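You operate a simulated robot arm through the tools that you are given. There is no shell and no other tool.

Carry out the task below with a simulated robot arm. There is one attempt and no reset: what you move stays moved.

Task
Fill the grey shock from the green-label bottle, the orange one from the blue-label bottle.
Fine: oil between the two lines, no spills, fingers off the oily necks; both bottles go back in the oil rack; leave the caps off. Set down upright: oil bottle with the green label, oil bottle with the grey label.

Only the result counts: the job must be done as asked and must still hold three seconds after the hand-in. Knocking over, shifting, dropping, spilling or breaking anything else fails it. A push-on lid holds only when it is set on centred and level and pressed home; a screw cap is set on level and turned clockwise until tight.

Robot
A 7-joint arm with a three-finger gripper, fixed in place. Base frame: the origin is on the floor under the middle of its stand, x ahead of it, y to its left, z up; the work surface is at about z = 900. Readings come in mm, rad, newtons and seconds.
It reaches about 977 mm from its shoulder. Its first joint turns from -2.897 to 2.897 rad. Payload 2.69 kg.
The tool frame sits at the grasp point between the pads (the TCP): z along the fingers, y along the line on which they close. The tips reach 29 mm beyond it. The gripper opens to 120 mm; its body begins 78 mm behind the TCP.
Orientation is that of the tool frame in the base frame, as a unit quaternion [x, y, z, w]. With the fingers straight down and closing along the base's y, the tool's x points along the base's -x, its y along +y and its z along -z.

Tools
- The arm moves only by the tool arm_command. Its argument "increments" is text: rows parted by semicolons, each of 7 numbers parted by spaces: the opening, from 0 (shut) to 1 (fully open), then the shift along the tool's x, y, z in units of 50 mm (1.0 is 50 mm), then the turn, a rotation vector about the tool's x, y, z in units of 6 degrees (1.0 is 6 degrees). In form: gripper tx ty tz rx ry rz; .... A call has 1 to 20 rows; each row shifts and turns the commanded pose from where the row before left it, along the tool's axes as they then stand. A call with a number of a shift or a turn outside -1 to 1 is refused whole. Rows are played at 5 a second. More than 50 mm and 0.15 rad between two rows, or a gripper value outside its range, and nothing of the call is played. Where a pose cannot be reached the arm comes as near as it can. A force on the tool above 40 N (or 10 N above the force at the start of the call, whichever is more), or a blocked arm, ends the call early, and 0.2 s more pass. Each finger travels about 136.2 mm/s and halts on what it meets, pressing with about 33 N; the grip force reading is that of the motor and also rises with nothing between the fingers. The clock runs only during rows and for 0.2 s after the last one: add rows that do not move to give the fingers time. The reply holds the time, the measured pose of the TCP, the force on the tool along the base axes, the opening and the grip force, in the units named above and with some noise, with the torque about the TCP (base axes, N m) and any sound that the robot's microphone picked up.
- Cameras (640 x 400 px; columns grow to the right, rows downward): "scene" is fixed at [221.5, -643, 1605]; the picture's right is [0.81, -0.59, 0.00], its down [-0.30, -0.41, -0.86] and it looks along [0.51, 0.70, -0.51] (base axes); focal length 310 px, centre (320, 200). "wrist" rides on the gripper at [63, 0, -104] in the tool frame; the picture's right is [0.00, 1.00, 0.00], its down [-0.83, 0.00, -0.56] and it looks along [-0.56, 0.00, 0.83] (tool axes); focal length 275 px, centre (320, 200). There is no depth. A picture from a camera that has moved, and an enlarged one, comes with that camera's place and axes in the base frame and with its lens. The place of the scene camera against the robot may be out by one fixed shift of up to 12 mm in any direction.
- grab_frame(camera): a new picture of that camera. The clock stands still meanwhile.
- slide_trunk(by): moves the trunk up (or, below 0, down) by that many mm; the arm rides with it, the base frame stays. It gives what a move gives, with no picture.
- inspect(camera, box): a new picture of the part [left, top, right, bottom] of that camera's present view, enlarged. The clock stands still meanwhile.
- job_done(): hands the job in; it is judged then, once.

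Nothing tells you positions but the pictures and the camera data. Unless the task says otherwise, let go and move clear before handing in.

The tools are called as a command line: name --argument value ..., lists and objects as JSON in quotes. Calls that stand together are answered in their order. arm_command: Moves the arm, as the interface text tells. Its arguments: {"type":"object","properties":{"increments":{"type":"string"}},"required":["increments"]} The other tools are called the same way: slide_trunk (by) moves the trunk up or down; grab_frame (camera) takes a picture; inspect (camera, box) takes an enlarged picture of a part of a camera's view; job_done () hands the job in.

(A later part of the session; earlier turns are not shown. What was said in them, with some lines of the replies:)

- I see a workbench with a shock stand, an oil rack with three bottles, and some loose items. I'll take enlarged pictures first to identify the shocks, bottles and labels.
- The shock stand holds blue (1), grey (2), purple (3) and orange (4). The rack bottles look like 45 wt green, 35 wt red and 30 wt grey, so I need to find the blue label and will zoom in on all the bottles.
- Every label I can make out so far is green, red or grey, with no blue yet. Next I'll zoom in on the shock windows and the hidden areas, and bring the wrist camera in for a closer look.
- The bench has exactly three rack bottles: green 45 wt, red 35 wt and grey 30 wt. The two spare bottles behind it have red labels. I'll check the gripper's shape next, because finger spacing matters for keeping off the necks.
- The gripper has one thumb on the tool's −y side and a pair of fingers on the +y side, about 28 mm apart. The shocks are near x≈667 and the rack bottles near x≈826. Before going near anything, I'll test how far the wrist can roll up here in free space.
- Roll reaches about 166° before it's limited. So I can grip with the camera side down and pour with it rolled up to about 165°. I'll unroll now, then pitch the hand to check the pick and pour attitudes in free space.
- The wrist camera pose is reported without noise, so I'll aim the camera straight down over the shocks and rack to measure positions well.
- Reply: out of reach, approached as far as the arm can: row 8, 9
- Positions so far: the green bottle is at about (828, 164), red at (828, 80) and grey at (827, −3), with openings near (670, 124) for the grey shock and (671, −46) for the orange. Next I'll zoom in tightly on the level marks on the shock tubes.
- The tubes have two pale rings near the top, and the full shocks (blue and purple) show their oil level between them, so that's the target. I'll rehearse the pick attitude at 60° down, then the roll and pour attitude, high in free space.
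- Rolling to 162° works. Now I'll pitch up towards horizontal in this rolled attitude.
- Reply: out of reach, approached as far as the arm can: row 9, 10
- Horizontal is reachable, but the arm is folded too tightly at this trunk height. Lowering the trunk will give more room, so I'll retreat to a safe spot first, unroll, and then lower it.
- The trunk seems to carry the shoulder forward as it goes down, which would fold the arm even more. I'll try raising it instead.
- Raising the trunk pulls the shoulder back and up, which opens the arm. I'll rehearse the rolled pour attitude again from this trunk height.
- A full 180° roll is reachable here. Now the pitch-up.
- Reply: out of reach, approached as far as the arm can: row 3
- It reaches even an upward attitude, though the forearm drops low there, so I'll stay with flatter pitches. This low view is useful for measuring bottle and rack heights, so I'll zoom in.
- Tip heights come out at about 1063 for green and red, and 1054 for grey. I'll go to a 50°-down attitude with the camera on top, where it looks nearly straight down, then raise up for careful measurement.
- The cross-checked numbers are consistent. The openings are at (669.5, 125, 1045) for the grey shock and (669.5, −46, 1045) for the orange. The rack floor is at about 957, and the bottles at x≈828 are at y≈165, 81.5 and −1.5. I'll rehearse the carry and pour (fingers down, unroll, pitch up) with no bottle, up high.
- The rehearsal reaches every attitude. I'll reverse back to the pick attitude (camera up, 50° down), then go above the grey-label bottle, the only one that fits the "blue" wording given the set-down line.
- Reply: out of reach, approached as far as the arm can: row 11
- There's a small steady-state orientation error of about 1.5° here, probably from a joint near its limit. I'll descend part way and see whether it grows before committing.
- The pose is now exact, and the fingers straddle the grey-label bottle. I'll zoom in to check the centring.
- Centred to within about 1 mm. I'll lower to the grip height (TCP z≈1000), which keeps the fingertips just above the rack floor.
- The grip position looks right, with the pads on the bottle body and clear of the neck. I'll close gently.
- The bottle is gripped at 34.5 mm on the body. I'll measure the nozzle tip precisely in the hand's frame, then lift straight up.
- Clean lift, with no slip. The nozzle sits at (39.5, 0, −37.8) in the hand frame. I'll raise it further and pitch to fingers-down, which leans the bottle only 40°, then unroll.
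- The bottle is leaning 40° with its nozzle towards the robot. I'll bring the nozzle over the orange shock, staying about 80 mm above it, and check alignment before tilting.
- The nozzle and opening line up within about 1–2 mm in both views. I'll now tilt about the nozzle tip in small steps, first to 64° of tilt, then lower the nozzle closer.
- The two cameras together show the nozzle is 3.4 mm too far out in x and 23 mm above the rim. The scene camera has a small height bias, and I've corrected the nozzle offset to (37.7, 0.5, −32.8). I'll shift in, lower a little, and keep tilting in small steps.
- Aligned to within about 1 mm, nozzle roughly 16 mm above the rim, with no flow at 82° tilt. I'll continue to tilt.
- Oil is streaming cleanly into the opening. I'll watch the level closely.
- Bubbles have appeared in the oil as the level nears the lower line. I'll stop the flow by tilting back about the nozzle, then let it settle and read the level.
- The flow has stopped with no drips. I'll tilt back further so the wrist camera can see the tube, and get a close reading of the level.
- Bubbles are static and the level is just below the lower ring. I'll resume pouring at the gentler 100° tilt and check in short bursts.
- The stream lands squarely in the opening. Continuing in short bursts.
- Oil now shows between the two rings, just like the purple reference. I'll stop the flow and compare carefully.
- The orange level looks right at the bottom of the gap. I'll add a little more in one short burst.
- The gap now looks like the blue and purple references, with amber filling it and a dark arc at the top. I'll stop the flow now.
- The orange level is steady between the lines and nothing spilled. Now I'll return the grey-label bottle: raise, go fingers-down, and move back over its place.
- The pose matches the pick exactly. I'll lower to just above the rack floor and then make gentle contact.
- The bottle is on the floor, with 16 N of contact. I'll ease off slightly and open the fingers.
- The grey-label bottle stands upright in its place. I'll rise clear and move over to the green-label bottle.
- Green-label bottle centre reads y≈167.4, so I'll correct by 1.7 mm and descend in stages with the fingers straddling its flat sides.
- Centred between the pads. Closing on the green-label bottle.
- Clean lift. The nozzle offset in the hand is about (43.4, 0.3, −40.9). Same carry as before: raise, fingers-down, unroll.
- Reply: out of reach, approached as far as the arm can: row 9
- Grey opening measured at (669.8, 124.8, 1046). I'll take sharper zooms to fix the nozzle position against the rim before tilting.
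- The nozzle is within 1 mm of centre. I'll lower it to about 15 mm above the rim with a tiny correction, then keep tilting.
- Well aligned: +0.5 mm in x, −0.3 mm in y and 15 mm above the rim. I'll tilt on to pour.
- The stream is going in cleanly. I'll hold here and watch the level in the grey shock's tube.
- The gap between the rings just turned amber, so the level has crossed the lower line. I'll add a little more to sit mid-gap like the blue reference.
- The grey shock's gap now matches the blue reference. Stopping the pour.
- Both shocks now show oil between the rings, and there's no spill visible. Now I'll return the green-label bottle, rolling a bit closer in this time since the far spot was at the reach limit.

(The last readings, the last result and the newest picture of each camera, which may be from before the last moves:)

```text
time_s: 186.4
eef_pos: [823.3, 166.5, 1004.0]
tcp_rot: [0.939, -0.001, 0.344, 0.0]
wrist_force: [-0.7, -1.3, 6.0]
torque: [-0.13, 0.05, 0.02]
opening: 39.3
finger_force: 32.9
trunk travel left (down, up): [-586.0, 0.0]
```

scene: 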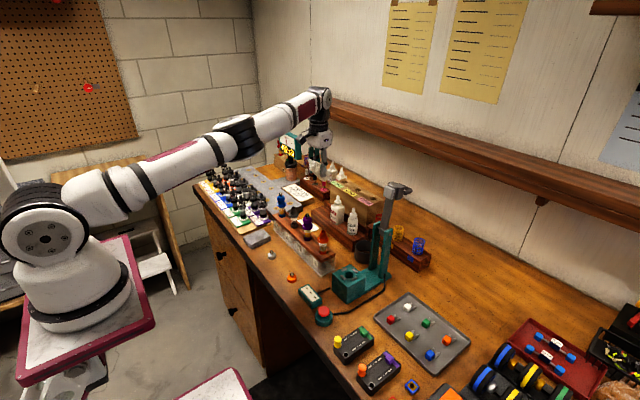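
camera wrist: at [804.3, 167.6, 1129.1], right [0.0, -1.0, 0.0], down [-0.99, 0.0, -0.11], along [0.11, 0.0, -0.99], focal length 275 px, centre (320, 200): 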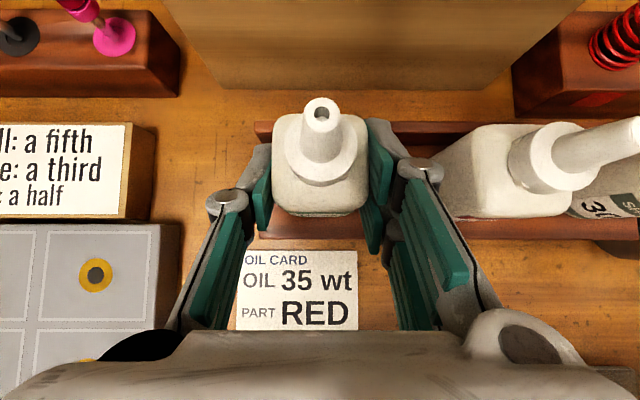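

Light 6 N contact with the rack floor. Opening the fingers gently.

arm_command --increments "0.26 -0.0039 0 0.0046 0 0 0; 0.26 0 0 0 0 0 0; 0.34 0 0 0 0 0 0; 0.38 0 0 0 0 0 0; 0.44 0 0 0 0 0 0; 0.5 0 0 0 0 0 0; 0.5 0 0 0 0 0 0; 0.5 0 0 0 0 0 0"

grab_frame --camera "wrist"

inspect --camera "scene" --box '[300, 180, 350, 230]'

```text
time_s: 188.2
eef_pos: [822.4, 167.7, 1002.5]
tcp_rot: [0.94, 0.0, 0.341, 0.0]
wrist_force: [0.5, 0.1, 0.5]
torque: [-0.01, 0.03, -0.01]
opening: 60.1
finger_force: 0.0
trunk travel left (down, up): [-586.0, 0.0]
```

```text
taken
camera wrist: at [804.2, 167.8, 1123.4], right [0.0, -1.0, 0.0], down [-0.99, 0.0, -0.11], along [0.11, 0.0, -0.99], focal length 275 px, centre (320, 200)
```

wrist: 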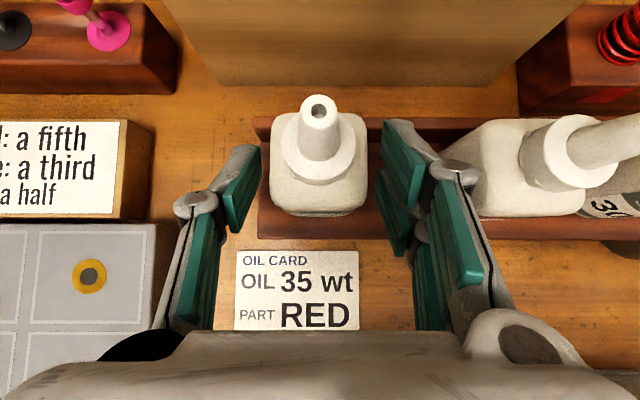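

```text
8.00 times, centred on (325, 205) of scene
camera zoom: at [221.5, -643.0, 1605.0], right [0.81, -0.59, 0.0], down [-0.3, -0.41, -0.86], along [0.51, 0.7, -0.51], focal length 2477 px, centre (280, 160)
```

zoom: 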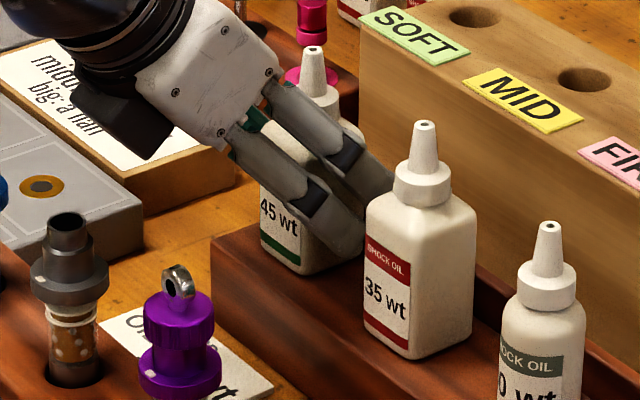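

inspect --camera "wrist" --box '[260, 80, 380, 230]'

arm_command --increments "0.5 0.2572 0 -0.3064 0 0 0; 0.5 0.2572 0 -0.3064 0 0 0; 0.5 0.549 0 -0.654 0 0 0; 0.5 0.549 0 -0.654 0 0 0; 0.5 0 0 0 0 0 0"

grab_frame --camera "wrist"

inspect --camera "scene" --box '[300, 170, 380, 250]'

```text
2.67 times, centred on (320, 155) of wrist
camera zoom: at [804.2, 167.8, 1123.4], right [0.0, -1.0, 0.0], down [-0.99, 0.0, -0.11], along [0.11, 0.0, -0.99], focal length 734 px, centre (320, 320)
```

zoom: 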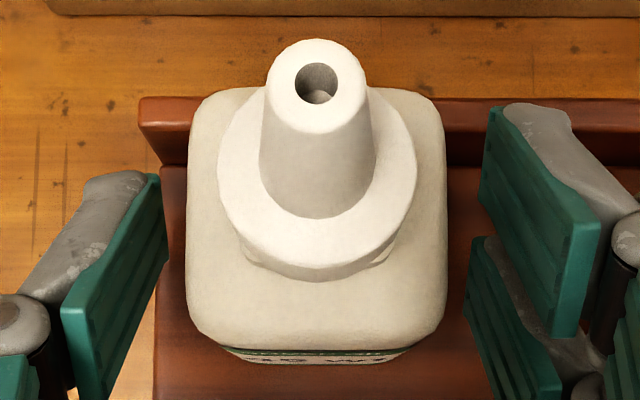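

```text
time_s: 189.4
eef_pos: [821.1, 167.9, 1127.2]
tcp_rot: [0.939, -0.001, 0.343, 0.001]
wrist_force: [0.0, 0.1, -0.1]
torque: [0.04, -0.02, 0.01]
opening: 60.3
finger_force: 0.2
trunk travel left (down, up): [-586.0, 0.0]
```

```text
taken
camera wrist: at [803.0, 168.0, 1248.3], right [0.0, -1.0, 0.0], down [-0.99, 0.0, -0.11], along [0.11, 0.0, -0.99], focal length 275 px, centre (320, 200)
```

wrist: 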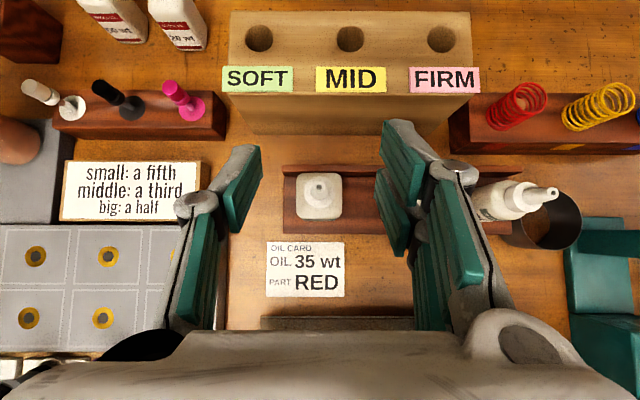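

```text
5.00 times, centred on (340, 210) of scene
camera zoom: at [221.5, -643.0, 1605.0], right [0.81, -0.59, 0.0], down [-0.3, -0.41, -0.86], along [0.51, 0.7, -0.51], focal length 1548 px, centre (220, 150)
```

zoom: 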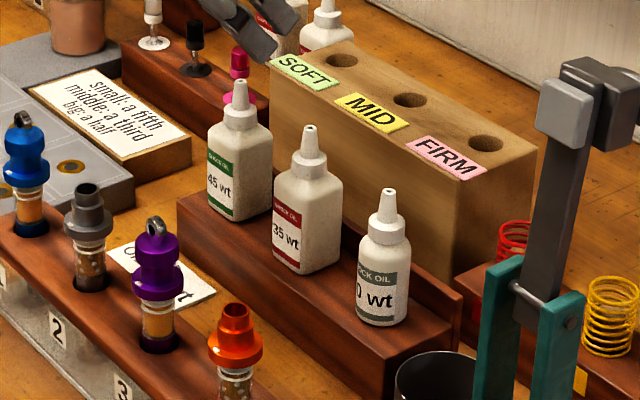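

Both bottles stand upright in the rack. I'll retreat clear and check the shock levels without the hand's shadow.

arm_command --increments "0.5 0.4 0 -0.6 0 0 0; 0.5 0.4 0 -0.6 0 0 0; 0.5 0.4 0 -0.6 0 0 0; 0.5 0.2 0 -0.7 0 0 0; 0.5 0 0 -0.8 0 0 0; 0.5 0 0 0 0 0 0"

grab_frame --camera "scene"

inspect --camera "scene" --box '[286, 212, 302, 222]'

inspect --camera "scene" --box '[324, 238, 340, 248]'

inspect --camera "scene" --box '[306, 226, 322, 236]'

```text
time_s: 190.8
eef_pos: [769.2, 168.0, 1299.3]
tcp_rot: [0.94, -0.001, 0.342, 0.001]
wrist_force: [-0.5, -0.7, -0.1]
torque: [-0.01, -0.01, -0.02]
opening: 60.1
finger_force: 0.0
trunk travel left (down, up): [-586.0, 0.0]
```

```text
taken
```

scene: 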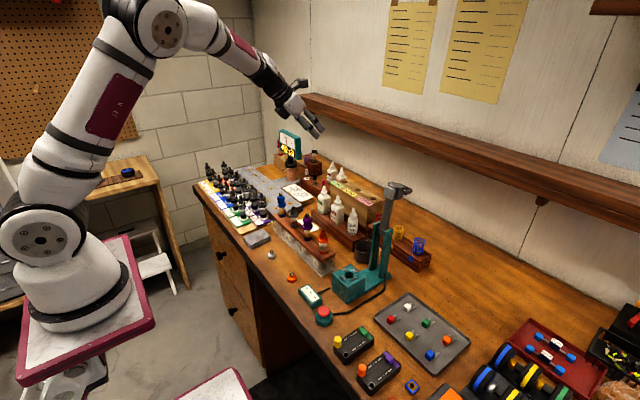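

```text
16.00 times, centred on (294, 217) of scene
camera zoom: at [221.5, -643.0, 1605.0], right [0.81, -0.59, 0.0], down [-0.3, -0.41, -0.86], along [0.51, 0.7, -0.51], focal length 4953 px, centre (736, -72)
```

zoom: 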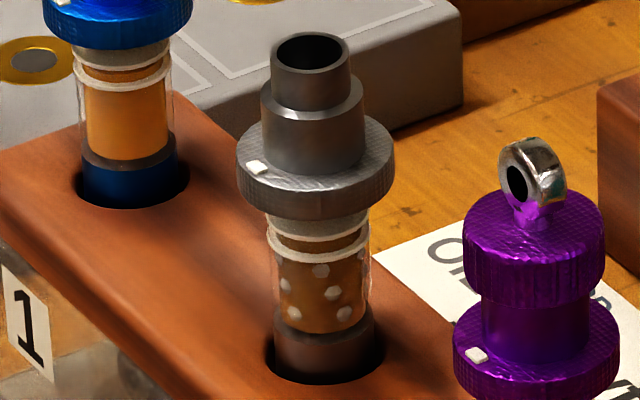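

```text
16.00 times, centred on (332, 243) of scene
camera zoom: at [221.5, -643.0, 1605.0], right [0.81, -0.59, 0.0], down [-0.3, -0.41, -0.86], along [0.51, 0.7, -0.51], focal length 4953 px, centre (128, -488)
```

zoom: 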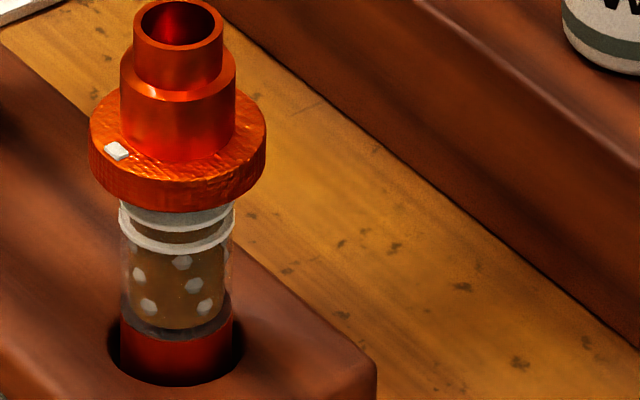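

```text
16.00 times, centred on (314, 231) of scene
camera zoom: at [221.5, -643.0, 1605.0], right [0.81, -0.59, 0.0], down [-0.3, -0.41, -0.86], along [0.51, 0.7, -0.51], focal length 4953 px, centre (416, -296)
```

zoom: 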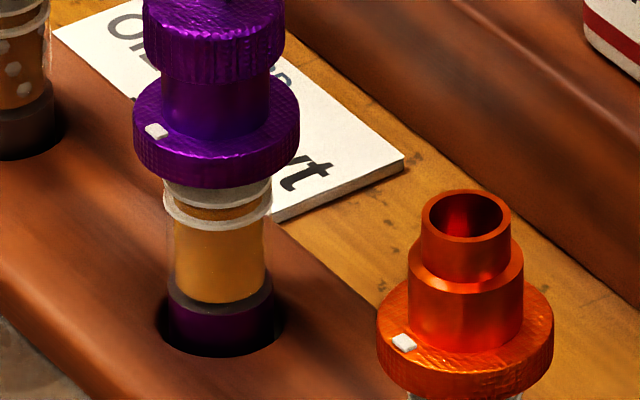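

Both new fills match the purple and blue references. I'll do a final overhead check for spills or disturbed items.

grab_frame --camera "wrist"

inspect --camera "scene" --box '[240, 150, 440, 275]'

inspect --camera "scene" --box '[260, 190, 350, 260]'

```text
taken
camera wrist: at [751.2, 167.2, 1419.8], right [0.0, -1.0, 0.0], down [-0.99, 0.0, -0.11], along [0.11, 0.0, -0.99], focal length 275 px, centre (320, 200)
```

wrist: 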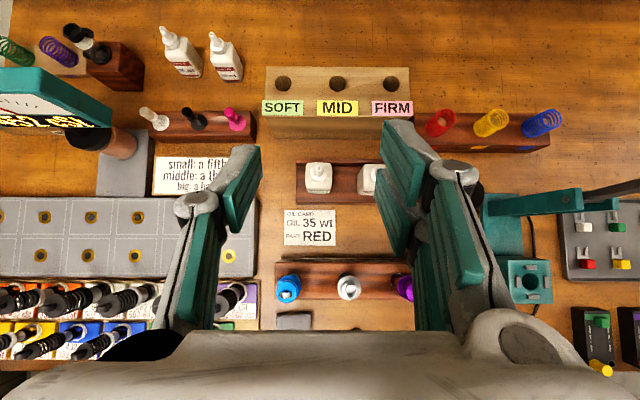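

```text
3.20 times, centred on (340, 212) of scene
camera zoom: at [221.5, -643.0, 1605.0], right [0.81, -0.59, 0.0], down [-0.3, -0.41, -0.86], along [0.51, 0.7, -0.51], focal length 991 px, centre (256, 160)
```

zoom: 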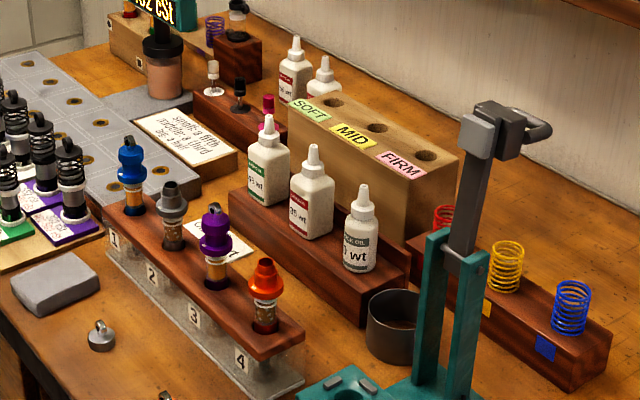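

```text
5.71 times, centred on (305, 225) of scene
camera zoom: at [221.5, -643.0, 1605.0], right [0.81, -0.59, 0.0], down [-0.3, -0.41, -0.86], along [0.51, 0.7, -0.51], focal length 1769 px, centre (406, 57)
```

zoom: 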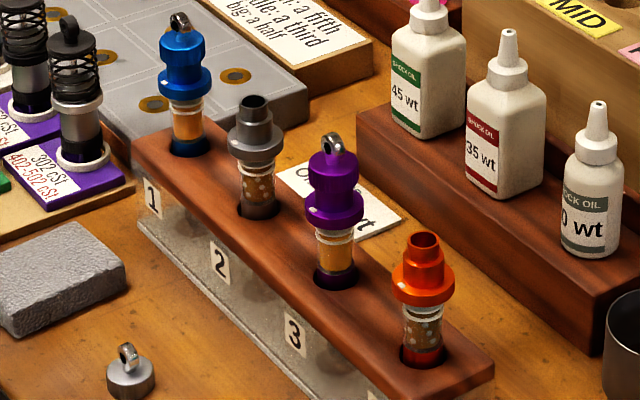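

I see both shocks filled with oil showing between their two rings. The green- and grey-label bottles are upright in the oil rack, the caps are off, and no spill or shifted item is visible. The hand is clear, so I'm handing in.

No bottle I could see has a blue label. The set-down line names the green and grey bottles, so I filled the orange shock from the grey-label (30 wt) one.

job_done

```text
The job is handed in.
```

I filled both shocks and handed the job in, but the orange one came from the grey-label bottle because I found no blue-label bottle.

- **Grey shock:** filled from the green-label (45 wt) bottle.
- **Orange shock:** filled from the grey-label (30 wt) bottle. The rack held only green, red and grey labels, and the two spare bottles behind it are red. Your set-down line names the green and grey bottles, so I took the grey one as the bottle you meant.
- **Oil levels:** in both shocks the oil sits between the two lines, at about the same height as in the blue and purple shocks. Both new fills still show small air bubbles in the oil.
- **Bottles:** both are back in the oil rack, standing upright. I gripped them by the body only, never the neck.
- **Everything else:** the caps are off, and I saw no spills and nothing knocked or moved in the last pictures.
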